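You operate a simulated robot arm through the tools that you are given. There is no shell and no other tool. Be economical: measure what you need, move in short steps, check, and stop when the job is done.

You run a simulated two-armed robot. Do the job below in one go: nothing can be reset, and whatever is moved stays where it is left.

JOB
Push the left window sash shut. Close the locker door. Put the red cube from the right bench table on the number forty-one table patch. Stack the test block labelled "1 mA" from the right bench table on top of the test block that says "3 mA". Take the slim meter on the number twelve table patch and put it away on the top of the workbench. Open the top table drawer, take the booklet on the left bench table and put it away in the inside of the top table drawer and shut the drawer again. The order is free.

It is judged by the outcome, as a careful person would: the job done as asked, and still so three seconds after it is handed in. It fails if anything else is knocked over, pushed out of place, dropped, spilled or broken.

ROBOT AND FRAMES
Two 7-joint arms with vacuum grippers on one trunk, on a base that drives. Base frame: it is fixed to the floor where the robot stands at the start and does not move with it; the origin is under the middle of the robot, x ahead of it, y to its left, z up. Units: cm, degrees, N and s.
The left shoulder is at the start at [7, 17.4, 126.9], the right one opposite. With the tool pointing down near the work surface each hand reaches from about 10 to 70 cm from the robot's upright axis, wherever it stands, measured 20 degrees to its own side. Places, roughly: booklet [-600, -175, 75]; inside of the top table drawer [-480, -480, 70]; left window sash [70, 30, 170]; locker door [-250, -230, 100]; number forty-one table patch (29x18 cm) [-328, -262, 66]; red cube [-400, -250, 75]; slim meter [-525, -200, 75]; test block [-425, -225, 75]; top of the workbench [-1000, -340, 80]; top table drawer [-480, -480, 70]. Payload 3.5 kg a hand.
Tool frame (each hand has its own): the origin (TCP) lies in the middle of the cups' lips, and z points out of the cups. The gripper has 2 cups of 3.2 cm across, covering 3.2 by 8 cm (tool x, y); the bellows give 1 cm. With the vacuum on, a cup seals on a smooth face that it is pressed against (1 to 4 N); it does not hold porous or soft things. The pull reaches 76 N.
Orientation is that of the tool frame in the base frame, as a unit quaternion [x, y, z, w]. With the cups facing straight down, the tool's x points along the base's -x, its y along +y and its z along -z.

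CONTROLS
- The arms move only by the tool play_rows. It takes "left_deltas", "right_deltas" or both (then of equal length, played together; a hand with none holds still); each is a list of rows, each a list of 7 numbers: the shift along the tool's x, y, z in cm, then the turn, a rotation vector about the tool's x, y, z in degrees, then the vacuum: 1 switches it on, 0 off. In form: [[x, y, z, rx, ry, rz, valve], ...]. A call has 1 to 20 rows; each row is the pose to reach, as a shift and turn from the pose commanded when the call began, along the tool's axes at that moment. A row lasts 0.2 s, in which the tool goes at most 5 cm and 8.6 degrees; a call with a longer step from one row to the next is refused whole, and so is a gripper value outside its range. Where a pose cannot be reached the arm comes as near as it can. A force on the tool above 40 N (or 10 N above the force at the start of the call, whichever is more), or a blocked arm, ends the call early, and 0.2 s more pass. The pull builds up within a second once a cup has sealed. Time passes only in rows, and 0.2 s behind the last, so rows that repeat a pose give it time. It gives the time, the measured TCP pose, the force on the tool (base axes) and the pull of the vacuum at its end, in the units of the frame above (readings bear some noise), with the torque about the TCP (base axes, N m) and any sound that the robot's microphone picked up.
- Cameras (640 x 400 px; columns grow to the right, rows downward): "scene" is now at [14.02, -1.56, 159.85]; the picture's right is [-0.18, -0.98, 0.00], its down [-0.46, 0.09, -0.88] and it looks along [0.87, -0.16, -0.47] (base axes); focal length 276 px, centre (320, 200). "left" rides on the left gripper at [7.4, -1.9, -11] in its tool frame; the picture's right is [0.25, 0.97, 0.00], its down [-0.77, 0.20, -0.60] and it looks along [-0.58, 0.15, 0.80] (tool axes); focal length 218 px, centre (320, 200). "right" rides on the right gripper at [7.4, 1.9, -11] in its tool frame; the picture's right is [-0.25, 0.97, 0.00], its down [-0.77, -0.20, -0.60] and it looks along [-0.58, -0.15, 0.80] (tool axes); focal length 218 px, centre (320, 200). There is no depth. A picture from a camera that has moved, and an enlarged one, comes with that camera's place and axes in the base frame and with its lens.
- snapshot(camera): a new picture of that camera. The clock stands still meanwhile.
- raise_lower(by): slides the trunk up (or, below 0, down) by that many cm; the arms and the scene camera ride with it, the base frame stays. It gives what a move gives, with no picture.
- steer(legs): drives the robot by 1 to 6 legs, each [ahead, turn to the left] in cm and degrees, along the robot's own axes; the way and the turn of a leg run together, so that a leg with both is an arc; at most 150 cm and 180 degrees a leg. The arms and the cameras ride along, it lands a little off, and it stops where it bumps. It gives what a move gives.
- aim_head(pan, tilt): turns the head with the scene camera to pan (to the left, within 86 degrees either way) and tilt (down, from -29 to 69), counted from straight ahead of the robot. It gives what a move gives.
- inspect(camera, box): a new picture of the part [left, top, right, bottom] of that camera's present view, enlarged. The clock stands still meanwhile.
- close_job(): hands the job in; it is judged then, once.

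Go step by step. Nothing tells you exact positions but the pictures and the camera data: compare them with the known pose of the tool, close in by small moves and look again before you grip or let go. The budget is 186 turns and 154 pictures, counting those below and the enlarged ones. Unless the task says otherwise, let go and move clear before handing in, and close with one line.

The tools are called as a command line: name --argument value ..., lists and objects as JSON in quotes. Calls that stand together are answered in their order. play_rows: Moves the arms, as the interface text tells. Its arguments: {"type":"object","properties":{"left_deltas":{"type":"array","items":{"type":"array","items":{"type":"number"}}},"right_deltas":{"type":"array","items":{"type":"array","items":{"type":"number"}}}},"required":[]} The other tools are called the same way: raise_lower (by) slides the trunk up or down; steer (legs) drives the base; aim_head (pan, tilt) turns the head that bears the scene camera; snapshot (camera) takes a picture; inspect (camera, box) takes an enlarged picture of a part of a camera's view; close_job () hands the job in.

At the start:

```text
time_s: 0.0
left_position: [45.51, 5.36, 145.56]
left_orientation: [0.0, 1.0, 0.0, 0.0]
left_ft_force: [-0.9, 0.5, -0.2]
left_moment: [0.02, 0.01, -0.01]
left_pull: 0.0
right_position: [40.55, -33.98, 147.1]
right_orientation: [0.0, 1.0, 0.0, 0.0]
right_ft_force: [0.4, -0.5, -0.1]
right_moment: [0.0, 0.04, -0.01]
right_pull: 0.0
trunk travel left (down, up): [-76.5, 7.5]
robot x, y, heading: [0.14, -0.2, 0.0]
head pan, tilt: [-10.6, 28.2]
```

scene: 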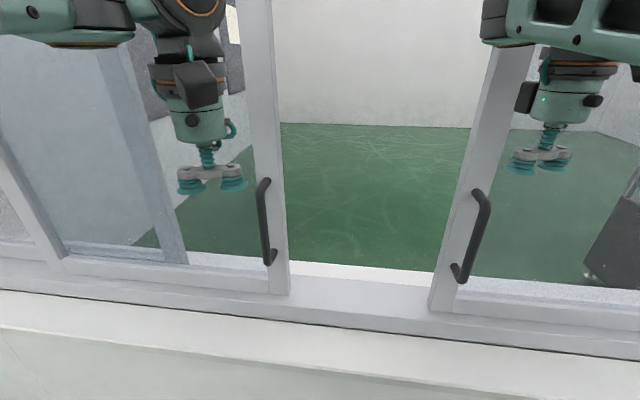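
right: 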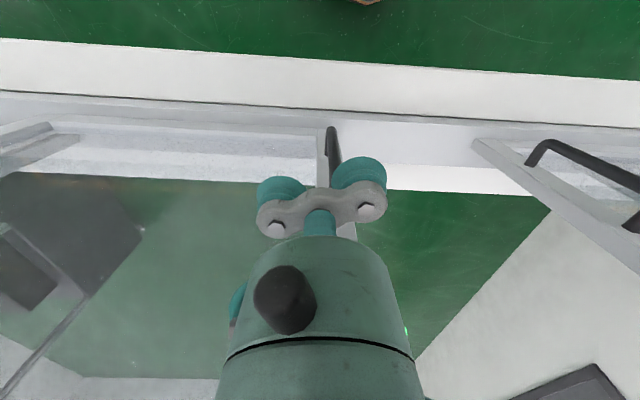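
left: 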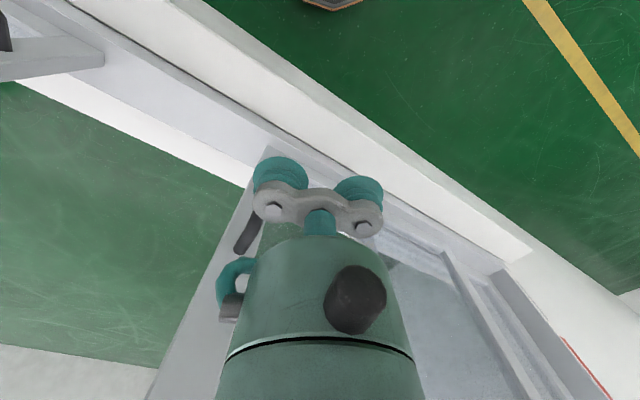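

I see a sliding window with two sashes ahead, a gap between them. I look at the whole window first.

aim_head --pan 0 --tilt -5

snapshot --camera "scene"

aim_head --pan 40 --tilt 10

snapshot --camera "scene"

```text
time_s: 1.0
left_position: [45.56, 5.43, 145.69]
left_orientation: [0.0, 1.0, 0.001, 0.0]
left_ft_force: [-0.1, 0.8, -0.9]
left_moment: [0.02, 0.01, -0.03]
left_pull: 0.0
right_position: [40.55, -34.06, 147.16]
right_orientation: [0.0, 1.0, 0.0, 0.0]
right_ft_force: [0.3, 0.4, -0.4]
right_moment: [0.01, 0.01, -0.01]
right_pull: 0.1
trunk travel left (down, up): [-76.5, 7.5]
robot x, y, heading: [0.26, 0.25, -0.1]
head pan, tilt: [0.0, -5.0]
```

```text
150 pictures are left
camera scene: at [13.81, 0.11, 165.16], right [0.0, -1.0, 0.0], down [0.09, 0.0, -1.0], along [1.0, 0.0, 0.09], focal length 276 px, centre (320, 200)
```

scene: 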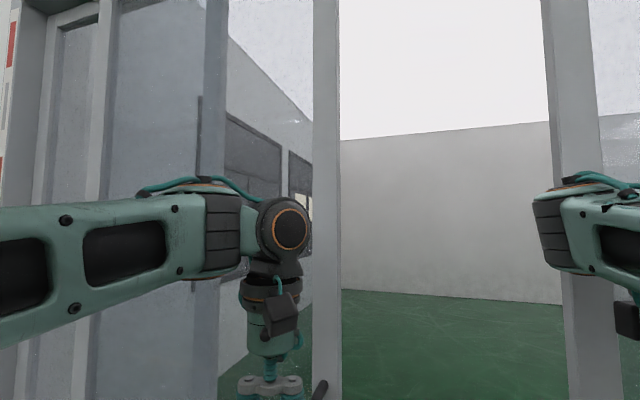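

```text
time_s: 2.1
left_position: [45.65, 5.37, 145.77]
left_orientation: [0.0, 1.0, -0.001, -0.001]
left_ft_force: [-0.3, 0.0, -0.3]
left_moment: [0.0, 0.02, -0.05]
left_pull: 0.0
right_position: [40.63, -34.0, 147.11]
right_orientation: [0.0, 1.0, 0.0, 0.0]
right_ft_force: [0.7, -0.4, 0.4]
right_moment: [-0.04, -0.01, 0.0]
right_pull: 0.0
trunk travel left (down, up): [-76.5, 7.5]
robot x, y, heading: [0.04, -0.05, -0.1]
head pan, tilt: [40.0, 10.0]
```

```text
149 pictures are left
camera scene: at [12.18, 6.07, 162.8], right [0.64, -0.77, 0.0], down [-0.13, -0.11, -0.98], along [0.76, 0.63, -0.17], focal length 276 px, centre (320, 200)
```

scene: 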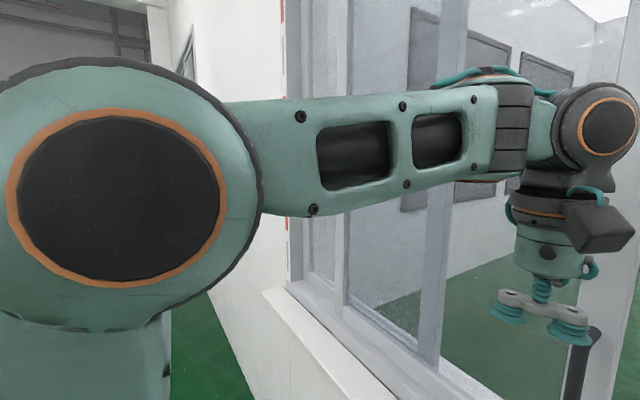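

The left sash's closing direction isn't yet clear; I look at the right side and the lower rail.

aim_head --pan -40 --tilt 15

snapshot --camera "scene"

aim_head --pan 15 --tilt 40

snapshot --camera "scene"

```text
time_s: 3.6
left_position: [45.67, 5.46, 145.68]
left_orientation: [0.0, 1.0, 0.0, 0.001]
left_ft_force: [-0.1, -0.2, 0.2]
left_moment: [0.0, 0.02, 0.0]
left_pull: 0.0
right_position: [40.72, -34.02, 147.14]
right_orientation: [0.0, 1.0, 0.0, 0.0]
right_ft_force: [0.1, -0.3, 0.0]
right_moment: [-0.02, 0.0, -0.01]
right_pull: 0.1
trunk travel left (down, up): [-76.5, 7.5]
robot x, y, heading: [0.05, -0.0, -0.1]
head pan, tilt: [-40.0, 15.0]
```

```text
148 pictures are left
camera scene: at [12.22, -5.88, 161.98], right [-0.64, -0.77, 0.0], down [-0.2, 0.17, -0.97], along [0.74, -0.62, -0.26], focal length 276 px, centre (320, 200)
```

scene: 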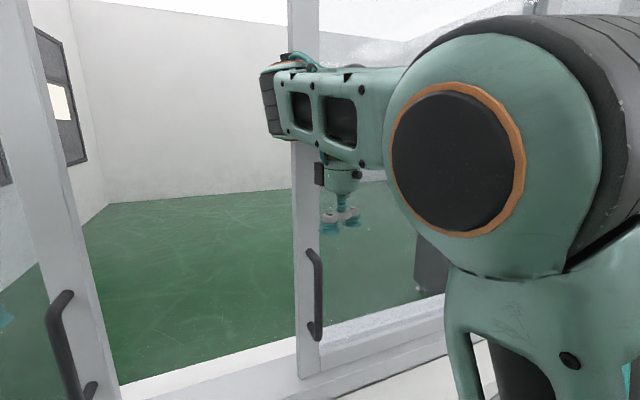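

```text
time_s: 4.8
left_position: [45.52, 5.55, 145.58]
left_orientation: [0.0, 1.0, 0.0, 0.001]
left_ft_force: [-0.8, -0.7, -0.7]
left_moment: [-0.02, 0.02, 0.06]
left_pull: 0.0
right_position: [40.57, -34.04, 147.0]
right_orientation: [-0.001, 1.0, -0.001, 0.0]
right_ft_force: [0.5, -0.3, 0.5]
right_moment: [-0.04, 0.01, 0.01]
right_pull: 0.0
trunk travel left (down, up): [-76.5, 7.5]
robot x, y, heading: [0.17, -0.18, -0.1]
head pan, tilt: [15.0, 40.0]
```

```text
147 pictures are left
camera scene: at [13.28, 2.3, 158.03], right [0.26, -0.97, 0.0], down [-0.62, -0.17, -0.77], along [0.74, 0.2, -0.64], focal length 276 px, centre (320, 200)
```

scene: 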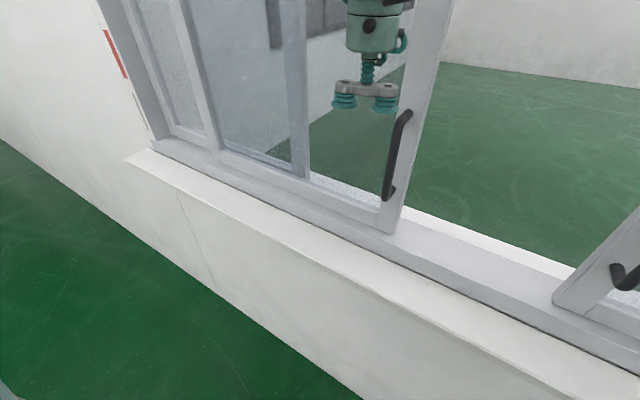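

The window runs obliquely (about 17° to my y axis); the left sash must slide right about 30 cm to meet the right one. I plan to put the left hand's cups on its glass and drag; first I turn the left hand to face forward.

play_rows --left_deltas '[[0, 0, 0, 0, -8.2, 0, 0], [0, 0, 0, 0, -16.4, 0, 0], [0, 0, 0, 0, -24.6, 0, 0], [0, 0, 0, 0, -32.8, 0, 0], [0, 0, 0, 0, -41, 0, 0], [0, 0, 0, 0, -49.2, 0, 0], [0, 0, 0, 0, -57.4, 0, 0], [0, 0, 0, 0, -65.6, 0, 0], [0, 0, 0, 0, -73.8, 0, 0], [0, 0, 0, 0, -82, 0, 0], [0, 0, 0, 0, -90, 0, 0], [0, 0, 0, 0, -90, 0, 0]]'

play_rows --left_deltas '[[0, 0, 0, 8.3, 0, 0, 0], [0, 0, 0, 16.7, 0, 0, 0], [0, 0, 0, 16.7, 0, 0, 0]]'

snapshot --camera "scene"

snapshot --camera "left"

```text
time_s: 7.0
left_position: [65.03, 8.06, 158.87]
left_orientation: [-0.02, 0.8, -0.008, 0.6]
left_ft_force: [-65.4, 24.4, -3.2]
left_moment: [-0.24, -1.01, -3.06]
left_pull: 0.1
left hand out of reach, approached as far as the arm can: row 2, 3, 4, 5, 6, 7, 8, 9, 10, 11
right_position: [38.02, -33.21, 147.91]
right_orientation: [0.001, 1.0, -0.002, 0.008]
right_ft_force: [0.1, -0.2, -0.4]
right_moment: [0.03, 0.0, 0.0]
right_pull: 0.0
trunk travel left (down, up): [-76.5, 7.5]
robot x, y, heading: [-0.42, 0.31, 0.3]
head pan, tilt: [15.0, 40.0]
stopped in row 11 (left hand): the force on the tool passed its limit at 76 N (the readings are from after the stop); the commanded pose is now the measured one
```

```text
time_s: 7.8
left_position: [65.36, 7.33, 158.75]
left_orientation: [0.072, 0.79, -0.125, 0.596]
left_ft_force: [-55.4, 13.6, 5.9]
left_moment: [-0.15, -1.06, 0.12]
left_pull: 0.1
right_position: [38.35, -33.66, 147.76]
right_orientation: [0.0, 1.0, -0.002, 0.009]
right_ft_force: [-0.5, 0.3, 0.0]
right_moment: [0.01, -0.01, 0.05]
right_pull: 0.1
trunk travel left (down, up): [-76.5, 7.5]
robot x, y, heading: [-0.51, 0.09, 0.0]
head pan, tilt: [15.0, 40.0]
```

```text
146 pictures are left
camera scene: at [10.93, 2.82, 158.21], right [0.26, -0.97, 0.01], down [-0.61, -0.17, -0.77], along [0.75, 0.2, -0.63], focal length 276 px, centre (320, 200)
```

scene: 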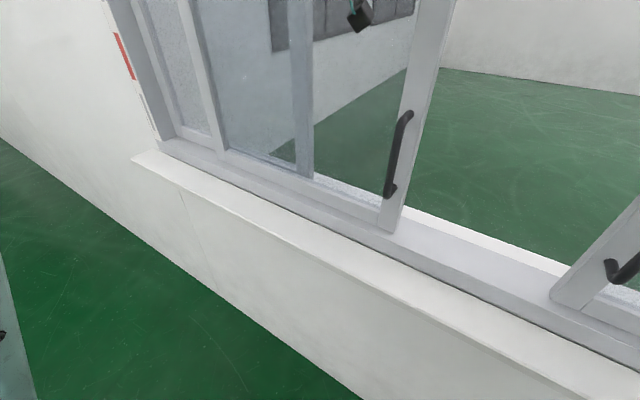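

```text
145 pictures are left
camera left: at [52.59, 8.49, 154.71], right [0.18, 0.92, -0.35], down [-0.29, 0.39, 0.87], along [0.94, -0.06, 0.34], focal length 218 px, centre (320, 200)
```

left: 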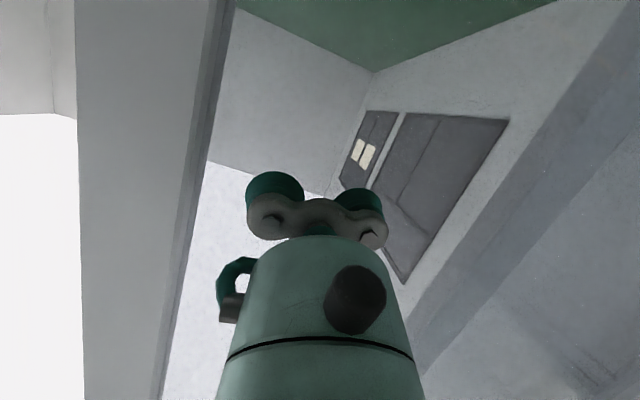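

The left hand touched the glass (plane near x 65 at y 7.5); I'm too close to fold the wrist. I back off and square up to the window.

steer --legs '[[-25, 0], [0, -16.7]]'

aim_head --pan 0 --tilt 30

snapshot --camera "scene"

```text
time_s: 10.6
left_position: [41.71, -12.82, 157.64]
left_orientation: [0.186, 0.777, -0.207, 0.565]
left_ft_force: [-0.1, 0.1, -0.4]
left_moment: [0.0, 0.01, -0.01]
left_pull: 0.1
right_position: [3.86, -44.12, 147.16]
right_orientation: [0.146, 0.989, -0.002, 0.0]
right_ft_force: [0.0, 1.0, -0.7]
right_moment: [0.01, 0.04, 0.01]
right_pull: 0.0
trunk travel left (down, up): [-76.5, 7.5]
robot x, y, heading: [-25.1, -0.37, -16.5]
head pan, tilt: [15.0, 40.0]
```

```text
time_s: 11.4
left_position: [41.76, -13.03, 157.65]
left_orientation: [0.187, 0.777, -0.208, 0.565]
left_ft_force: [0.1, -0.9, -0.2]
left_moment: [-0.04, -0.02, -0.02]
left_pull: 0.0
right_position: [4.13, -44.42, 147.18]
right_orientation: [0.146, 0.989, -0.001, -0.001]
right_ft_force: [-0.2, 0.5, 0.0]
right_moment: [-0.01, 0.01, -0.01]
right_pull: 0.0
trunk travel left (down, up): [-76.5, 7.5]
robot x, y, heading: [-24.91, -0.11, -16.8]
head pan, tilt: [0.0, 30.0]
```

```text
144 pictures are left
camera scene: at [-11.51, -4.01, 159.55], right [-0.29, -0.96, 0.0], down [-0.48, 0.14, -0.87], along [0.83, -0.25, -0.5], focal length 276 px, centre (320, 200)
```

scene: 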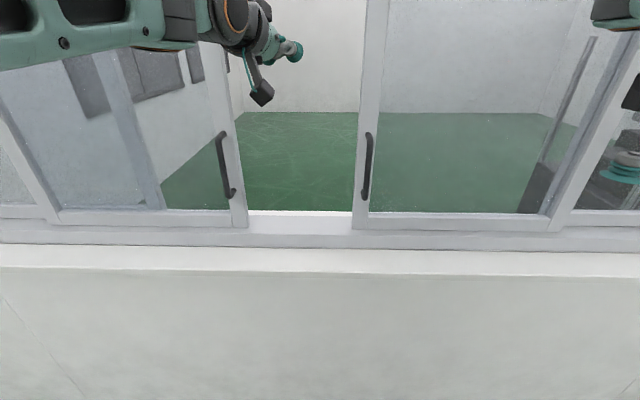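

Now square to the window: gap ≈33 cm and left sash stile/handle about 25 cm left, 80 cm ahead. I level the left hand to face the window.

play_rows --left_deltas '[[0, 0, -2, -5.3, -5.6, 1.4, 0], [0, 0, -4, -10.6, -11.2, 2.7, 0], [0, 0, -6, -15.9, -16.8, 4.1, 0], [0, 0, -6, -15.9, -16.8, 4.1, 0]]'

```text
time_s: 12.4
left_position: [37.0, -9.72, 159.19]
left_orientation: [0.101, 0.701, -0.103, 0.699]
left_ft_force: [-0.4, -0.1, -0.6]
left_moment: [0.0, 0.04, -0.04]
left_pull: 0.1
right_position: [4.01, -44.23, 147.08]
right_orientation: [0.146, 0.989, 0.0, 0.001]
right_ft_force: [0.2, 1.2, -0.6]
right_moment: [0.01, -0.02, -0.01]
right_pull: 0.1
trunk travel left (down, up): [-76.5, 7.5]
robot x, y, heading: [-24.87, 0.33, -16.4]
head pan, tilt: [0.0, 30.0]
```

Hand level. I move it left and down to in front of the glass.

play_rows --left_deltas '[[2, 4, 0, 0, 0, 0, 0], [4, 8, 0, 0, 0, 0, 0], [6, 12, 0, 0, 0, 0, 0], [8, 16, 0, 0, 0, 0, 0], [10, 20, 0, 0, 0, 0, 0], [12, 24, 0, 0, 0, 0, 0], [14, 28, 0, 0, 0, 0, 0], [16, 32, 0, 0, 0, 0, 0], [17, 34, 0, 0, 0, 0, 0], [17, 34, 0, 0, 0, 0, 0]]'

snapshot --camera "scene"

snapshot --camera "left"

```text
time_s: 14.6
left_position: [46.85, 22.56, 142.14]
left_orientation: [0.103, 0.7, -0.104, 0.699]
left_ft_force: [0.2, 0.0, 0.1]
left_moment: [0.0, 0.0, 0.04]
left_pull: 0.0
right_position: [3.87, -44.47, 147.13]
right_orientation: [0.146, 0.989, 0.001, 0.0]
right_ft_force: [0.6, 0.2, 0.3]
right_moment: [0.02, 0.02, -0.02]
right_pull: 0.1
trunk travel left (down, up): [-76.5, 7.5]
robot x, y, heading: [-25.17, 0.36, -16.8]
head pan, tilt: [0.0, 30.0]
```

```text
143 pictures are left
camera scene: at [-11.57, -4.1, 159.56], right [-0.29, -0.96, 0.0], down [-0.48, 0.14, -0.87], along [0.83, -0.25, -0.5], focal length 276 px, centre (320, 200)
```

scene: 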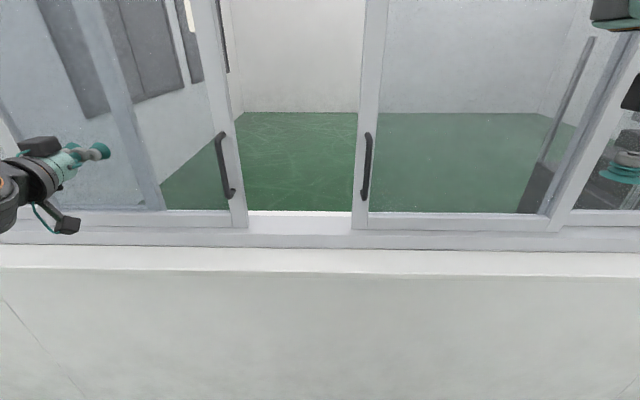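

```text
142 pictures are left
camera left: at [35.63, 24.13, 134.76], right [0.28, 0.93, -0.25], down [-0.52, 0.37, 0.77], along [0.81, -0.08, 0.58], focal length 218 px, centre (320, 200)
```

left: 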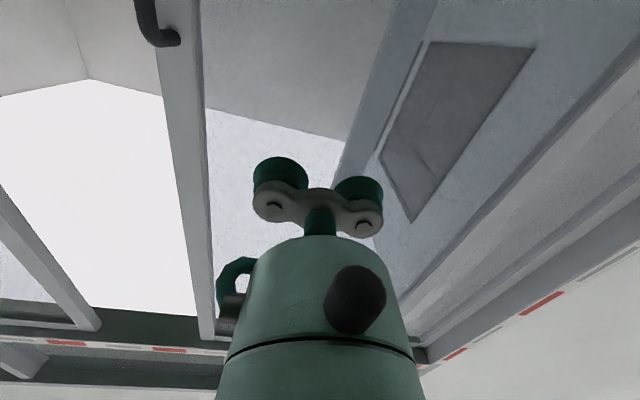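

Cups face the glass squarely, about 21 cm away. I advance and then close slowly with vacuum.

play_rows --left_deltas '[[0, 0, 4, 0, 0, 0, 0], [0, 0, 8, 0, 0, 0, 0], [0, 0, 12, 0, 0, 0, 0], [0, 0, 16, 0, 0, 0, 1], [0, 0, 18, 0, 0, 0, 1], [0, 0, 19, 0, 0, 0, 1], [0, 0, 19.5, 0, 0, 0, 1], [0, 0, 20, 0, 0, 0, 1], [0, 0, 20, 0, 0, 0, 1]]'

```text
time_s: 16.6
left_position: [65.8, 16.88, 142.23]
left_orientation: [0.103, 0.7, -0.104, 0.699]
left_ft_force: [0.3, 0.3, 0.0]
left_moment: [-0.03, 0.01, -0.03]
left_pull: 0.1
right_position: [4.0, -44.24, 147.11]
right_orientation: [0.146, 0.989, 0.0, 0.001]
right_ft_force: [-0.1, -0.6, 0.6]
right_moment: [0.03, 0.0, -0.02]
right_pull: 0.1
trunk travel left (down, up): [-76.5, 7.5]
robot x, y, heading: [-24.87, -0.01, -16.5]
head pan, tilt: [0.0, 30.0]
```

play_rows --left_deltas '[[0, 0, 0.5, 0, 0, 0, 1], [0, 0, 1, 0, 0, 0, 1], [0, 0, 1.5, 0, 0, 0, 1], [0, 0, 2, 0, 0, 0, 1], [0, 0, 2, 0, 0, 0, 1], [0, 0, 2, 0, 0, 0, 1]]'

```text
time_s: 18.0
left_position: [67.5, 16.59, 142.08]
left_orientation: [0.102, 0.702, -0.103, 0.697]
left_ft_force: [-28.2, 1.9, -24.8]
left_moment: [0.67, -0.6, 0.06]
left_pull: 74.9
right_position: [3.62, -43.94, 147.17]
right_orientation: [0.145, 0.989, -0.001, 0.002]
right_ft_force: [0.4, 0.2, -1.1]
right_moment: [-0.02, -0.03, 0.0]
right_pull: 0.1
trunk travel left (down, up): [-76.5, 7.5]
robot x, y, heading: [-24.79, -0.01, -16.5]
head pan, tilt: [0.0, 30.0]
```

Sealed on the glass (75 N). I drag the sash to the right.

play_rows --left_deltas '[[0, -0.5, -0.4, 0, 0, 0, 1], [0, -1.5, -0.5, 0, 0, 0, 1], [0, -2.5, -0.5, 0, 0, 0, 1], [0, -4, -0.5, 0, 0, 0, 1], [0, -5.5, -0.5, 0, 0, 0, 1], [0, -7, -0.5, 0, 0, 0, 1], [0, -8.5, -0.5, 0, 0, 0, 1], [0, -10, -0.5, 0, 0, 0, 1], [0, -11.5, -0.5, 0, 0, 0, 1], [0, -13, -0.5, 0, 0, 0, 1], [0, -14.5, -0.5, 0, 0, 0, 1], [0, -16, -0.5, 0, 0, 0, 1], [0, -17.5, -0.5, 0, 0, 0, 1], [0, -19, -0.5, 0, 0, 0, 1], [0, -20, -0.5, 0, 0, 0, 1], [0, -20, -0.5, 0, 0, 0, 1]]'

snapshot --camera "scene"

```text
time_s: 21.4
left_position: [61.38, -2.44, 142.11]
left_orientation: [0.103, 0.7, -0.104, 0.699]
left_ft_force: [-6.5, 6.1, -7.4]
left_moment: [-0.6, 0.08, 0.03]
left_pull: 75.5
right_position: [3.88, -44.09, 147.19]
right_orientation: [0.146, 0.989, -0.001, 0.001]
right_ft_force: [0.3, -0.5, -0.6]
right_moment: [0.0, 0.01, -0.01]
right_pull: 0.1
trunk travel left (down, up): [-76.5, 7.5]
robot x, y, heading: [-25.13, -0.35, -16.4]
head pan, tilt: [0.0, 30.0]
```

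```text
141 pictures are left
camera scene: at [-11.69, -3.69, 159.58], right [-0.29, -0.96, 0.0], down [-0.48, 0.14, -0.87], along [0.83, -0.25, -0.5], focal length 276 px, centre (320, 200)
```

scene: 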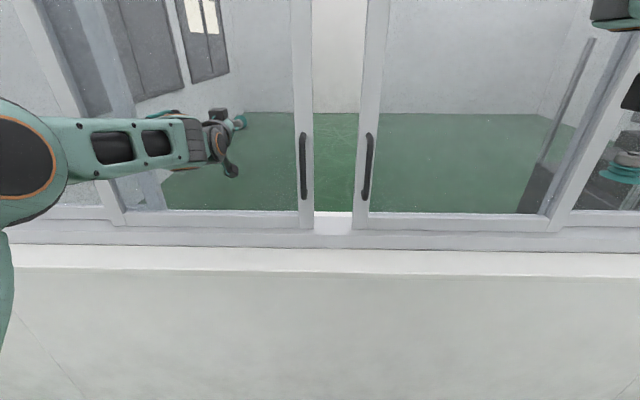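

The sash slides well; about 12 cm remain. I go on, slowly at the end.

play_rows --left_deltas '[[0, -1, 0, 0, 0, 0, 1], [0, -2.5, 0, 0, 0, 0, 1], [0, -4, 0, 0, 0, 0, 1], [0, -5.5, 0, 0, 0, 0, 1], [0, -7, 0, 0, 0, 0, 1], [0, -8.5, 0, 0, 0, 0, 1], [0, -9.5, 0, 0, 0, 0, 1], [0, -10.2, 0, 0, 0, 0, 1], [0, -10.7, 0, 0, 0, 0, 1], [0, -11.2, 0, 0, 0, 0, 1], [0, -11.6, 0, 0, 0, 0, 1], [0, -12, 0, 0, 0, 0, 1], [0, -12.4, 0, 0, 0, 0, 1], [0, -12.8, 0, 0, 0, 0, 1], [0, -12.8, 0, 0, 0, 0, 1]]'

snapshot --camera "scene"

```text
time_s: 24.2
left_position: [58.28, -12.97, 142.17]
left_orientation: [0.095, 0.702, -0.097, 0.699]
left_ft_force: [1.2, 29.4, -8.3]
left_moment: [-0.82, -0.26, -1.33]
left_pull: 75.4
right_position: [4.02, -43.82, 147.35]
right_orientation: [0.145, 0.989, -0.001, 0.0]
right_ft_force: [0.4, 0.2, 0.3]
right_moment: [0.04, 0.0, 0.01]
right_pull: 0.1
trunk travel left (down, up): [-76.5, 7.5]
robot x, y, heading: [-24.76, 0.01, -16.1]
head pan, tilt: [0.0, 30.0]
stopped in row 14 (left hand): the force on the tool passed its limit at 41 N (the readings are from after the stop); the commanded pose is now the measured one
```

```text
140 pictures are left
camera scene: at [-11.54, -3.36, 159.61], right [-0.28, -0.96, 0.0], down [-0.48, 0.14, -0.87], along [0.83, -0.24, -0.5], focal length 276 px, centre (320, 200)
```

scene: 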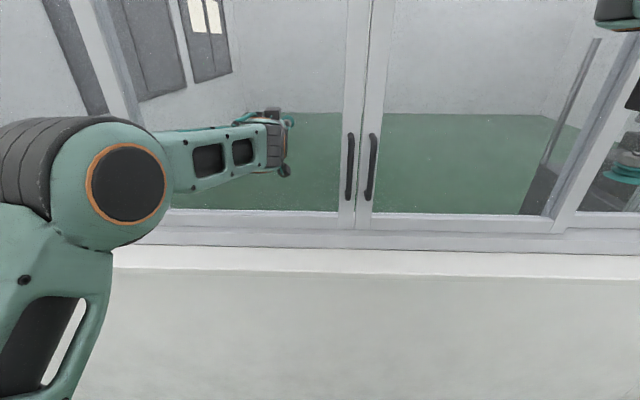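

The sash now meets the right one, against a stop. I release, withdraw, and check.

play_rows --left_deltas '[[0, 0.3, 0, 0, 0, 0, 1], [0, 0.3, 0, 0, 0, 0, 0], [0, 0.3, 0, 0, 0, 0, 0], [0, 0.3, 0, 0, 0, 0, 0], [0, 0.3, -1, 0, 0, 0, 0], [0, 0.3, -4, 0, 0, 0, 0], [0, 0.3, -8, 0, 0, 0, 0], [0, 0.3, -12, 0, 0, 0, 0], [0, 0.3, -16, 0, 0, 0, 0], [0, 0.3, -18, 0, 0, 0, 0]]'

inspect --camera "scene" --box '[240, 0, 480, 250]'

```text
time_s: 26.4
left_position: [40.82, -8.81, 142.36]
left_orientation: [0.1, 0.7, -0.1, 0.7]
left_ft_force: [0.5, 0.3, 0.6]
left_moment: [0.02, -0.01, -0.03]
left_pull: 0.1
right_position: [3.87, -44.06, 147.34]
right_orientation: [0.146, 0.989, -0.001, 0.001]
right_ft_force: [-0.4, -1.3, -0.3]
right_moment: [0.02, -0.04, 0.02]
right_pull: 0.2
trunk travel left (down, up): [-76.5, 7.5]
robot x, y, heading: [-24.88, -0.01, -16.5]
head pan, tilt: [0.0, 30.0]
```

```text
1.60 times, centred on (360, 125) of scene
camera zoom: at [-11.6, -3.82, 159.57], right [-0.28, -0.96, 0.0], down [-0.48, 0.14, -0.87], along [0.83, -0.25, -0.5], focal length 441 px, centre (256, 320)
```

zoom: 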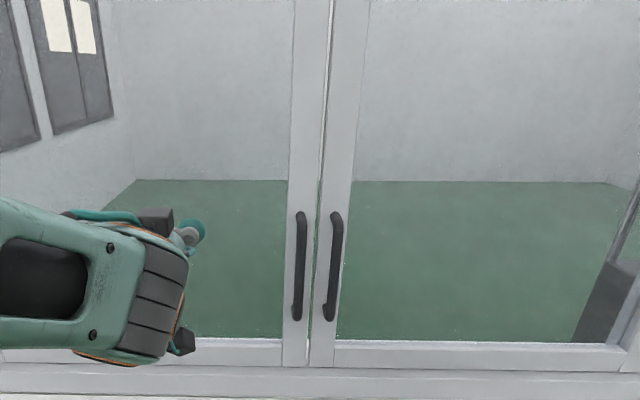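

The window is shut. I fold the left hand back to pointing down, back off and turn around to see the rest.

play_rows --left_deltas '[[0, 1, -2, 0, 8.2, 0, 0], [0, 2, -4, 0, 16.4, 0, 0], [0, 3, -6, 0, 24.6, 0, 0], [0, 4, -8, 0, 32.8, 0, 0], [0, 5, -10, 0, 41, 0, 0], [0, 6, -12, 0, 49.2, 0, 0], [0, 7, -14, 0, 57.4, 0, 0], [0, 8, -16, 0, 65.6, 0, 0], [0, 9, -18, 0, 73.8, 0, 0], [0, 10, -20, 0, 82, 0, 0], [0, 10, -20, 0, 90, 0, 0], [0, 10, -20, 0, 90, 0, 0]]'

steer --legs '[[-40, 0], [0, -135]]'

aim_head --pan 0 --tilt 15

snapshot --camera "scene"

```text
time_s: 29.1
left_position: [24.5, 6.31, 142.52]
left_orientation: [0.14, 0.99, -0.001, -0.002]
left_ft_force: [0.3, 0.1, 0.7]
left_moment: [-0.04, 0.0, -0.03]
left_pull: 0.1
right_position: [3.98, -44.34, 147.13]
right_orientation: [0.146, 0.989, 0.001, 0.0]
right_ft_force: [-1.0, 0.0, -0.2]
right_moment: [-0.02, -0.01, -0.03]
right_pull: 0.1
trunk travel left (down, up): [-76.5, 7.5]
robot x, y, heading: [-24.5, -0.13, -16.4]
head pan, tilt: [0.0, 30.0]
```

```text
time_s: 37.2
left_position: [-96.14, -26.47, 142.42]
left_orientation: [0.975, 0.224, 0.001, -0.001]
left_ft_force: [1.0, 0.0, 0.2]
left_moment: [0.0, 0.0, 0.01]
left_pull: 0.1
right_position: [-115.05, 24.78, 147.09]
right_orientation: [0.975, 0.221, 0.0, 0.0]
right_ft_force: [-0.1, -0.4, 0.5]
right_moment: [0.02, 0.04, -0.02]
right_pull: 0.1
trunk travel left (down, up): [-76.5, 7.5]
robot x, y, heading: [-63.82, 11.62, -154.1]
head pan, tilt: [0.0, 30.0]
```

```text
time_s: 38.0
left_position: [-96.28, -26.42, 142.34]
left_orientation: [0.975, 0.224, 0.002, -0.001]
left_ft_force: [-0.4, 0.4, -0.1]
left_moment: [0.01, 0.0, -0.02]
left_pull: 0.1
right_position: [-115.11, 24.79, 147.11]
right_orientation: [0.975, 0.221, 0.001, 0.0]
right_ft_force: [-0.3, -0.4, 0.6]
right_moment: [-0.01, 0.02, -0.01]
right_pull: 0.2
trunk travel left (down, up): [-76.5, 7.5]
robot x, y, heading: [-64.07, 11.43, -154.4]
head pan, tilt: [0.0, 15.0]
```

```text
138 pictures are left
camera scene: at [-76.7, 5.43, 161.97], right [-0.44, 0.9, 0.0], down [0.23, 0.11, -0.97], along [-0.87, -0.42, -0.26], focal length 276 px, centre (320, 200)
```

scene: 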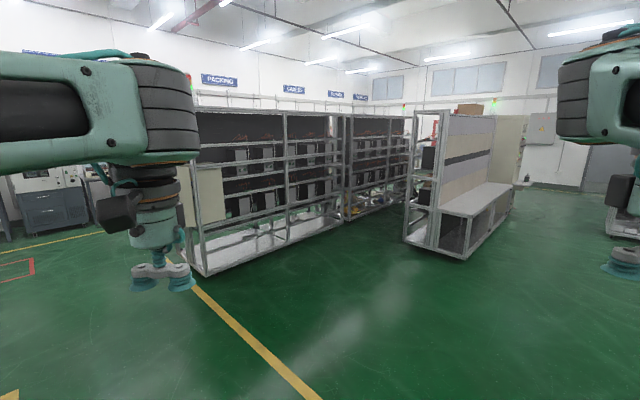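

I see two rack/bench rows and an aisle; the tan panel at the left rack's end should be the locker door. I zoom in.

inspect --camera "scene" --box '[170, 90, 370, 290]'

aim_head --pan 45 --tilt 15

snapshot --camera "scene"

```text
2.00 times, centred on (270, 190) of scene
camera zoom: at [-76.7, 5.43, 161.97], right [-0.44, 0.9, 0.0], down [0.23, 0.11, -0.97], along [-0.87, -0.42, -0.26], focal length 552 px, centre (420, 220)
```

zoom: 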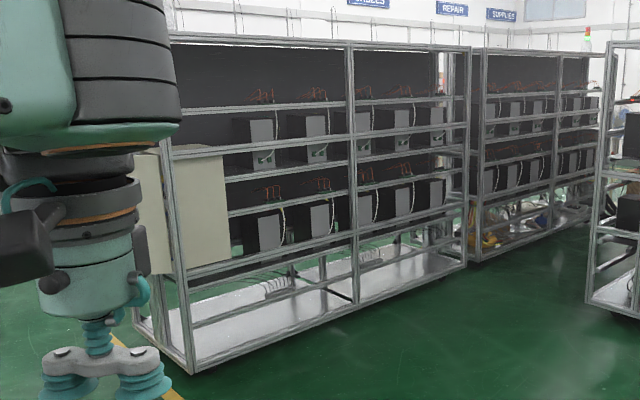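

```text
time_s: 39.1
left_position: [-96.15, -26.34, 142.4]
left_orientation: [0.975, 0.224, 0.0, -0.001]
left_ft_force: [0.4, 0.0, 0.0]
left_moment: [0.02, -0.02, 0.04]
left_pull: 0.2
right_position: [-115.08, 24.87, 147.15]
right_orientation: [0.975, 0.221, 0.001, 0.0]
right_ft_force: [0.0, -0.2, 1.1]
right_moment: [0.0, -0.01, -0.01]
right_pull: 0.1
trunk travel left (down, up): [-76.5, 7.5]
robot x, y, heading: [-63.64, 11.56, -154.3]
head pan, tilt: [45.0, 15.0]
```

```text
136 pictures are left
camera scene: at [-71.37, 0.67, 161.98], right [-0.94, 0.33, 0.0], down [0.09, 0.24, -0.97], along [-0.32, -0.91, -0.26], focal length 276 px, centre (320, 200)
```

scene: 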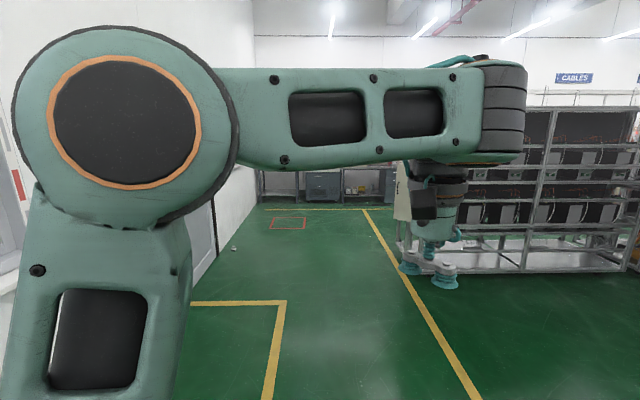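

The racks' far side holds the bench tables, so I drive round the near end of the left rack into the aisle beyond.

steer --legs '[[0, 44], [145, 0], [145, 0]]'

aim_head --pan -30 --tilt 15

snapshot --camera "scene"

aim_head --pan 10 --tilt 20

snapshot --camera "scene"

```text
time_s: 55.1
left_position: [-149.08, -311.52, 142.37]
left_orientation: [0.801, 0.599, 0.0, -0.001]
left_ft_force: [0.0, 0.4, 0.9]
left_moment: [0.02, 0.04, -0.02]
left_pull: 0.1
right_position: [-199.7, -290.93, 147.21]
right_orientation: [0.802, 0.597, 0.0, 0.001]
right_ft_force: [-0.1, -0.4, 0.4]
right_moment: [-0.03, 0.0, -0.01]
right_pull: 0.0
trunk travel left (down, up): [-76.5, 7.5]
robot x, y, heading: [-155.28, -262.16, -106.3]
head pan, tilt: [45.0, 15.0]
```

```text
time_s: 56.6
left_position: [-149.08, -311.62, 142.35]
left_orientation: [0.8, 0.6, 0.0, -0.002]
left_ft_force: [-0.5, -0.8, 0.5]
left_moment: [-0.04, 0.02, -0.05]
left_pull: 0.0
right_position: [-199.66, -290.97, 147.17]
right_orientation: [0.803, 0.596, 0.0, 0.0]
right_ft_force: [-0.8, 0.4, 0.1]
right_moment: [0.0, -0.01, -0.01]
right_pull: 0.0
trunk travel left (down, up): [-76.5, 7.5]
robot x, y, heading: [-155.57, -262.37, -106.8]
head pan, tilt: [-30.0, 15.0]
```

```text
135 pictures are left
camera scene: at [-163.56, -273.17, 161.98], right [-0.69, 0.72, 0.0], down [0.19, 0.18, -0.97], along [-0.7, -0.67, -0.26], focal length 276 px, centre (320, 200)
```

scene: 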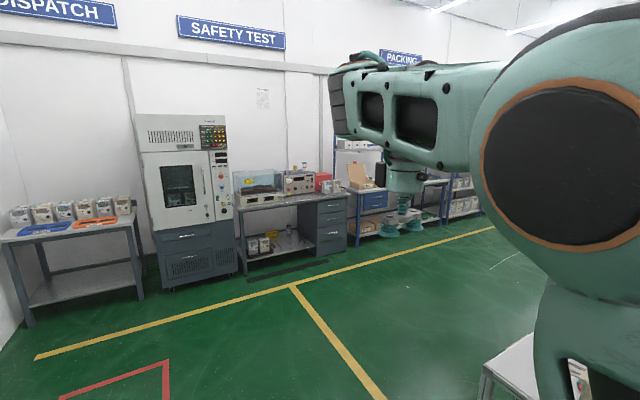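

```text
time_s: 57.6
left_position: [-149.13, -311.55, 142.29]
left_orientation: [0.801, 0.599, 0.001, -0.001]
left_ft_force: [0.7, 0.5, -0.6]
left_moment: [-0.01, 0.0, -0.02]
left_pull: 0.0
right_position: [-199.7, -291.08, 147.1]
right_orientation: [0.803, 0.596, -0.001, 0.0]
right_ft_force: [1.0, -0.7, -0.2]
right_moment: [0.02, 0.01, 0.0]
right_pull: 0.1
trunk travel left (down, up): [-76.5, 7.5]
robot x, y, heading: [-155.66, -261.78, -106.5]
head pan, tilt: [10.0, 20.0]
```

```text
134 pictures are left
camera scene: at [-157.85, -275.97, 161.17], right [-0.99, 0.11, 0.0], down [0.04, 0.34, -0.94], along [-0.11, -0.93, -0.34], focal length 276 px, centre (320, 200)
```

scene: 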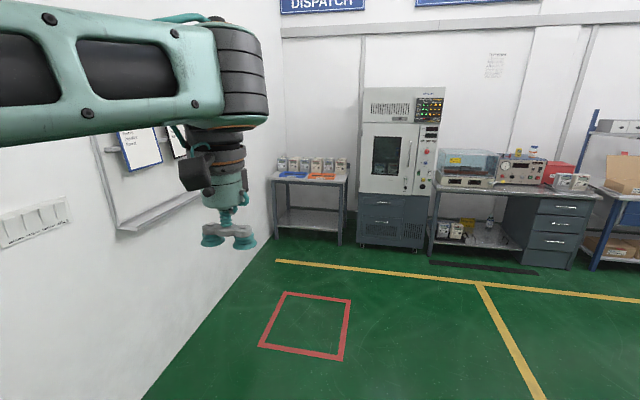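

I can see the drawer desk (Safety Test area). I go on into the aisle and turn along the racks.

steer --legs '[[145, 0], [10, 0], [0, -90]]'

aim_head --pan -25 --tilt 20

snapshot --camera "scene"

aim_head --pan -80 --tilt 15

snapshot --camera "scene"

```text
time_s: 69.6
left_position: [-249.48, -422.49, 142.38]
left_orientation: [0.992, -0.128, 0.001, -0.001]
left_ft_force: [-0.1, 0.1, 0.4]
left_moment: [-0.01, -0.04, -0.02]
left_pull: 0.0
right_position: [-230.38, -371.44, 147.1]
right_orientation: [0.991, -0.132, 0.001, 0.0]
right_ft_force: [-0.7, -0.5, 0.2]
right_moment: [-0.01, -0.05, 0.03]
right_pull: 0.0
trunk travel left (down, up): [-76.5, 7.5]
robot x, y, heading: [-200.39, -414.91, 165.1]
head pan, tilt: [10.0, 20.0]
```

```text
time_s: 70.6
left_position: [-249.43, -422.44, 142.28]
left_orientation: [0.992, -0.128, 0.0, -0.001]
left_ft_force: [-0.3, -0.6, 0.1]
left_moment: [-0.02, 0.05, 0.0]
left_pull: 0.1
right_position: [-230.49, -371.26, 147.17]
right_orientation: [0.991, -0.133, 0.0, 0.001]
right_ft_force: [0.5, 0.1, 0.7]
right_moment: [0.05, 0.01, -0.02]
right_pull: 0.2
trunk travel left (down, up): [-76.5, 7.5]
robot x, y, heading: [-200.15, -414.91, 165.3]
head pan, tilt: [-25.0, 20.0]
```

```text
133 pictures are left
camera scene: at [-212.08, -407.33, 161.17], right [0.64, 0.77, 0.0], down [0.26, -0.22, -0.94], along [-0.72, 0.6, -0.34], focal length 276 px, centre (320, 200)
```

scene: 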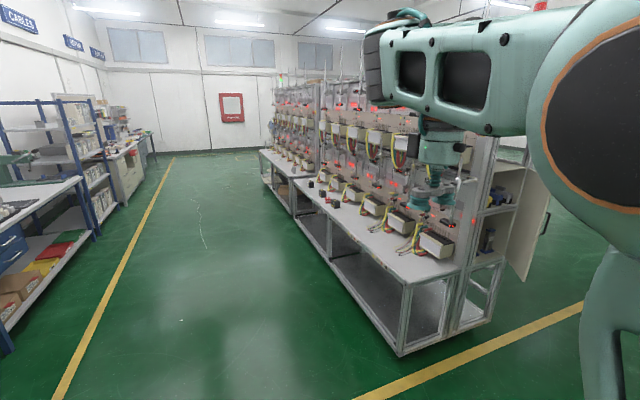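

```text
time_s: 71.8
left_position: [-249.36, -422.46, 142.41]
left_orientation: [0.992, -0.128, 0.001, 0.0]
left_ft_force: [0.1, -0.4, -0.5]
left_moment: [0.01, 0.01, -0.01]
left_pull: 0.1
right_position: [-230.51, -371.41, 147.16]
right_orientation: [0.991, -0.132, 0.0, 0.0]
right_ft_force: [0.6, 0.0, -0.5]
right_moment: [0.01, 0.0, 0.0]
right_pull: 0.1
trunk travel left (down, up): [-76.5, 7.5]
robot x, y, heading: [-200.08, -414.67, 165.3]
head pan, tilt: [-80.0, 15.0]
```

```text
132 pictures are left
camera scene: at [-204.15, -403.97, 161.98], right [1.0, -0.08, 0.0], down [-0.02, -0.26, -0.97], along [0.08, 0.96, -0.26], focal length 276 px, centre (320, 200)
```

scene: 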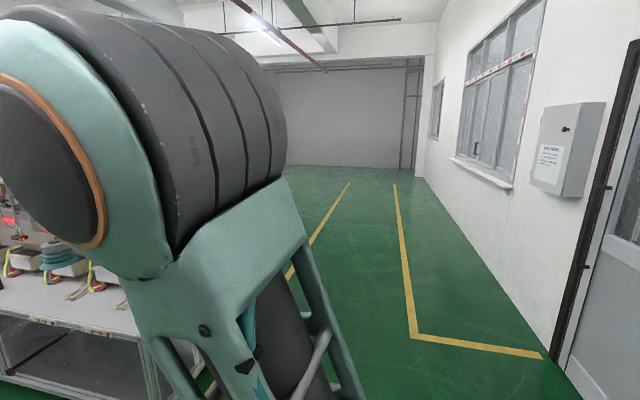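

The locker sits at this near end of the right bench, its door standing open and hinged on the far (rack-back) side. I zoom on it and on the bench items.

aim_head --pan -30 --tilt 20

inspect --camera "scene" --box '[380, 120, 560, 340]'

inspect --camera "scene" --box '[230, 120, 480, 290]'

```text
time_s: 73.0
left_position: [-249.35, -422.39, 142.37]
left_orientation: [0.992, -0.129, 0.001, -0.001]
left_ft_force: [0.4, -0.6, 1.1]
left_moment: [0.0, 0.0, 0.01]
left_pull: 0.0
right_position: [-230.41, -371.29, 147.2]
right_orientation: [0.991, -0.133, -0.001, 0.0]
right_ft_force: [0.1, -0.1, 0.8]
right_moment: [-0.02, 0.01, 0.0]
right_pull: 0.1
trunk travel left (down, up): [-76.5, 7.5]
robot x, y, heading: [-199.91, -414.9, 165.3]
head pan, tilt: [-30.0, 20.0]
```

```text
1.82 times, centred on (470, 230) of scene
camera zoom: at [-211.52, -406.71, 161.17], right [0.71, 0.71, 0.0], down [0.24, -0.24, -0.94], along [-0.67, 0.66, -0.34], focal length 501 px, centre (47, 146)
```

zoom: 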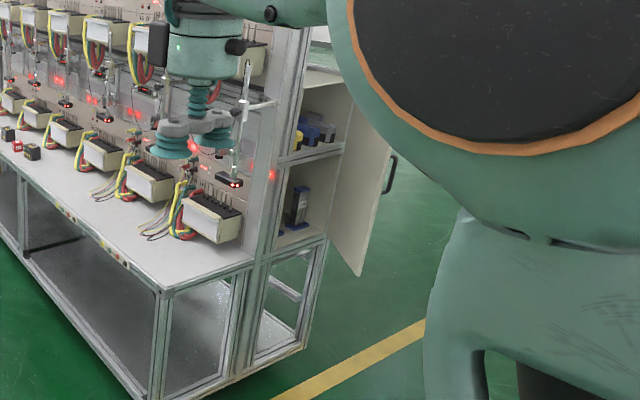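

```text
2.35 times, centred on (355, 205) of scene
camera zoom: at [-211.52, -406.71, 161.17], right [0.71, 0.71, 0.0], down [0.24, -0.24, -0.94], along [-0.67, 0.66, -0.34], focal length 649 px, centre (238, 188)
```

zoom: 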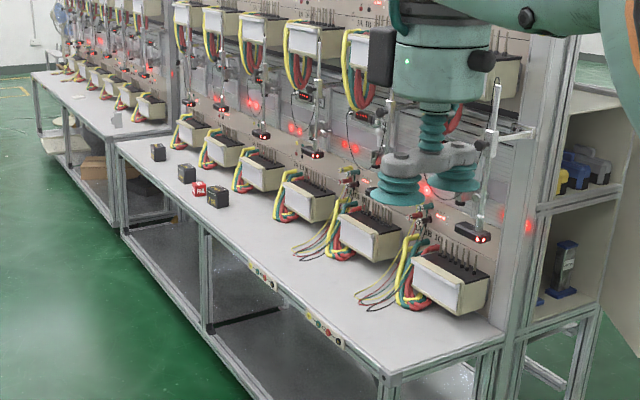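

The door sticks out about 36 cm from the rack end, top around z 116. I drive to face the locker end and then sweep the door shut with the right hand.

steer --legs '[[0, -79], [139, 0], [0, 77]]'

aim_head --pan 0 --tilt 35

snapshot --camera "scene"

```text
time_s: 86.8
left_position: [-237.91, -281.94, 142.42]
left_orientation: [0.99, -0.14, 0.001, -0.001]
left_ft_force: [-0.1, 0.0, -0.9]
left_moment: [0.01, 0.01, -0.03]
left_pull: 0.0
right_position: [-217.61, -231.26, 147.09]
right_orientation: [0.99, -0.144, 0.0, 0.001]
right_ft_force: [-0.4, -0.6, 0.6]
right_moment: [0.01, -0.02, -0.01]
right_pull: 0.2
trunk travel left (down, up): [-76.5, 7.5]
robot x, y, heading: [-188.73, -275.79, 163.6]
head pan, tilt: [-30.0, 20.0]
```

```text
time_s: 87.7
left_position: [-237.85, -281.88, 142.3]
left_orientation: [0.99, -0.14, 0.001, -0.001]
left_ft_force: [0.5, -0.1, 0.6]
left_moment: [0.03, 0.01, 0.01]
left_pull: 0.0
right_position: [-217.63, -231.33, 146.98]
right_orientation: [0.99, -0.144, 0.0, 0.0]
right_ft_force: [-0.1, -0.3, 0.6]
right_moment: [0.02, -0.02, 0.0]
right_pull: 0.1
trunk travel left (down, up): [-76.5, 7.5]
robot x, y, heading: [-188.3, -275.07, 163.6]
head pan, tilt: [0.0, 35.0]
```

```text
129 pictures are left
camera scene: at [-201.66, -271.37, 158.79], right [0.28, 0.96, 0.0], down [0.55, -0.16, -0.82], along [-0.79, 0.23, -0.57], focal length 276 px, centre (320, 200)
```

scene: 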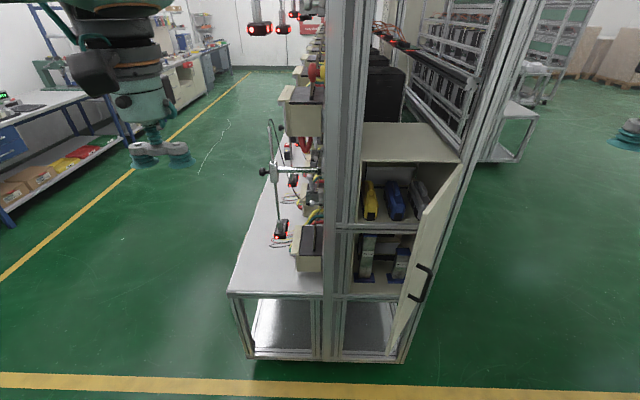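

inspect --camera "scene" --box '[320, 110, 540, 370]'

```text
1.54 times, centred on (430, 240) of scene
camera zoom: at [-201.66, -271.37, 158.79], right [0.28, 0.96, 0.0], down [0.55, -0.16, -0.82], along [-0.79, 0.23, -0.57], focal length 424 px, centre (151, 138)
```

zoom: 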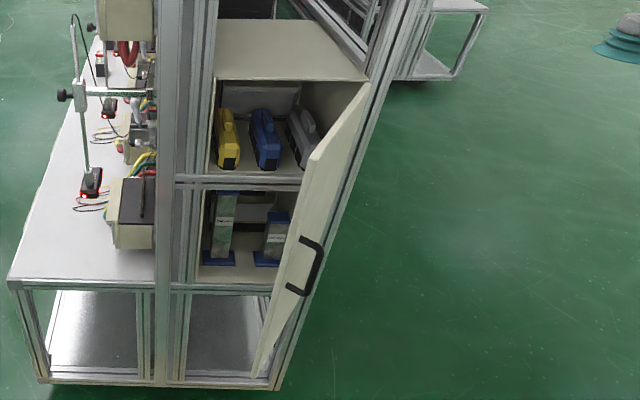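

The door is about half open, hinge on the right, free edge toward me around (-237,-240), z 72–126. I lower the right hand in front of it to push it shut forward.

play_rows --right_deltas '[[1, 2, 4.5, 0, 0, 0, 0], [2, 4, 9, 0, 0, 0, 0], [3, 6, 13.5, 0, 0, 0, 0], [4, 8, 18, 0, 0, 0, 0], [4, 10, 22.5, 0, 0, 0, 0], [4, 12, 27, 0, 0, 0, 0], [4, 13, 31.5, 0, 0, 0, 0], [4, 13, 36, 0, 0, 0, 0], [4, 13, 40.5, 0, 0, 0, 0], [4, 13, 45, 0, 0, 0, 0], [4, 13, 48, 0, 0, 0, 0], [4, 13, 48, 0, 0, 0, 0]]'

snapshot --camera "scene"

```text
refused: row 1 steps farther than a row can; nothing moved
```

```text
127 pictures are left
camera scene: at [-201.66, -271.37, 158.79], right [0.28, 0.96, 0.0], down [0.55, -0.16, -0.82], along [-0.79, 0.23, -0.57], focal length 276 px, centre (320, 200)
```

scene: 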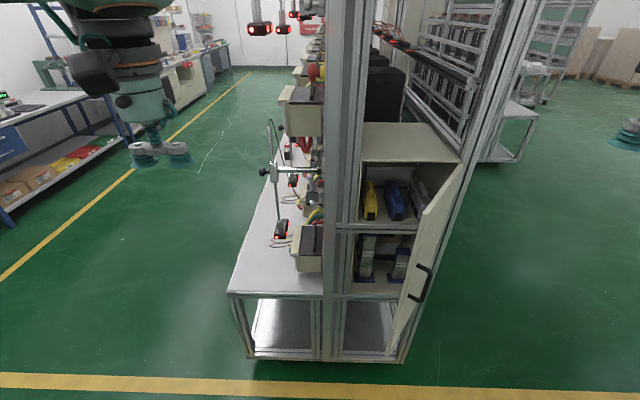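

play_rows --right_deltas '[[1, 2, 4, 0, 0, 0, 0], [2, 4, 8, 0, 0, 0, 0], [3, 6, 12, 0, 0, 0, 0], [4, 8, 16, 0, 0, 0, 0], [4, 10, 20, 0, 0, 0, 0], [4, 12, 24, 0, 0, 0, 0], [4, 13, 28, 0, 0, 0, 0], [4, 13, 32, 0, 0, 0, 0], [4, 13, 36, 0, 0, 0, 0], [4, 13, 40, 0, 0, 0, 0], [4, 13, 44, 0, 0, 0, 0], [4, 13, 48, 0, 0, 0, 0], [4, 13, 48, 0, 0, 0, 0]]'

snapshot --camera "scene"

```text
time_s: 90.5
left_position: [-237.78, -281.86, 142.4]
left_orientation: [0.99, -0.14, 0.001, -0.001]
left_ft_force: [-0.3, 0.8, 0.1]
left_moment: [-0.02, 0.02, 0.03]
left_pull: 0.1
right_position: [-217.41, -244.95, 99.13]
right_orientation: [0.99, -0.144, -0.001, 0.001]
right_ft_force: [0.4, -0.1, 0.1]
right_moment: [-0.02, -0.03, -0.04]
right_pull: 0.1
right hand out of reach, approached as far as the arm can: row 1, 2, 3
trunk travel left (down, up): [-76.5, 7.5]
robot x, y, heading: [-188.25, -275.35, 163.7]
head pan, tilt: [0.0, 35.0]
```

```text
126 pictures are left
camera scene: at [-201.54, -271.36, 158.79], right [0.28, 0.96, 0.0], down [0.55, -0.16, -0.82], along [-0.79, 0.23, -0.57], focal length 276 px, centre (320, 200)
```

scene: 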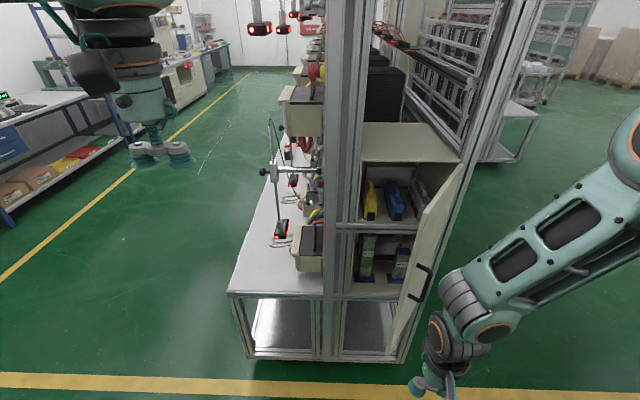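

Raise the hand above the door handle's height, drive ahead a little, then push.

play_rows --right_deltas '[[0, 0, -4, 0, 0, 0, 0], [0, 0, -8, 0, 0, 0, 0], [0, 0, -11, 0, 0, 0, 0], [0, 0, -11, 0, 0, 0, 0]]'

steer --legs '[[12, 0]]'

play_rows --right_deltas '[[-2, 0, 0, 0, 0, 0, 0], [-4, 0, 0, 0, 0, 0, 0], [-6, 0, 0, 0, 0, 0, 0], [-8, 0, 0, 0, 0, 0, 0], [-10, 0, 0, 0, 0, 0, 0], [-12, 0, 0, 0, 0, 0, 0], [-14, 0, 0, 0, 0, 0, 0], [-14, 0, 0, 0, 0, 0, 0]]'

snapshot --camera "scene"

```text
time_s: 91.5
left_position: [-238.02, -281.93, 142.33]
left_orientation: [0.99, -0.141, 0.002, 0.0]
left_ft_force: [0.2, -0.2, -0.3]
left_moment: [-0.01, 0.0, -0.01]
left_pull: 0.1
right_position: [-217.68, -244.85, 110.03]
right_orientation: [0.99, -0.143, 0.0, 0.0]
right_ft_force: [0.2, -0.6, -0.2]
right_moment: [0.0, -0.03, -0.01]
right_pull: 0.0
trunk travel left (down, up): [-76.5, 7.5]
robot x, y, heading: [-188.04, -275.4, 163.7]
head pan, tilt: [0.0, 35.0]
```

```text
time_s: 92.8
left_position: [-249.3, -278.53, 142.49]
left_orientation: [0.99, -0.14, 0.001, -0.001]
left_ft_force: [1.0, -0.6, 1.1]
left_moment: [0.0, 0.0, -0.02]
left_pull: 0.0
right_position: [-229.21, -241.53, 110.13]
right_orientation: [0.99, -0.144, -0.001, 0.0]
right_ft_force: [0.1, 0.4, 0.0]
right_moment: [-0.03, 0.0, -0.02]
right_pull: 0.1
trunk travel left (down, up): [-76.5, 7.5]
robot x, y, heading: [-200.02, -272.19, 163.8]
head pan, tilt: [0.0, 35.0]
```

```text
time_s: 94.5
left_position: [-249.43, -278.49, 142.42]
left_orientation: [0.99, -0.14, 0.001, 0.0]
left_ft_force: [0.4, -0.1, 0.4]
left_moment: [-0.02, 0.01, 0.0]
left_pull: 0.1
right_position: [-242.61, -237.54, 110.14]
right_orientation: [0.99, -0.144, -0.002, 0.0]
right_ft_force: [1.1, 0.0, 0.1]
right_moment: [-0.02, -0.01, 0.02]
right_pull: 0.1
trunk travel left (down, up): [-76.5, 7.5]
robot x, y, heading: [-200.17, -271.93, 164.2]
head pan, tilt: [0.0, 35.0]
```

```text
125 pictures are left
camera scene: at [-213.18, -268.03, 158.79], right [0.28, 0.96, 0.0], down [0.55, -0.16, -0.82], along [-0.79, 0.23, -0.57], focal length 276 px, centre (320, 200)
```

scene: 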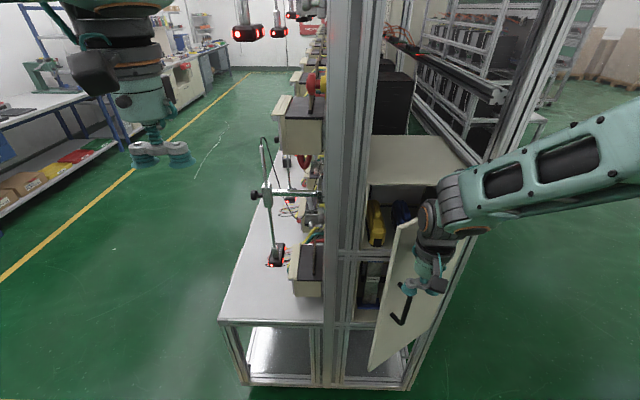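

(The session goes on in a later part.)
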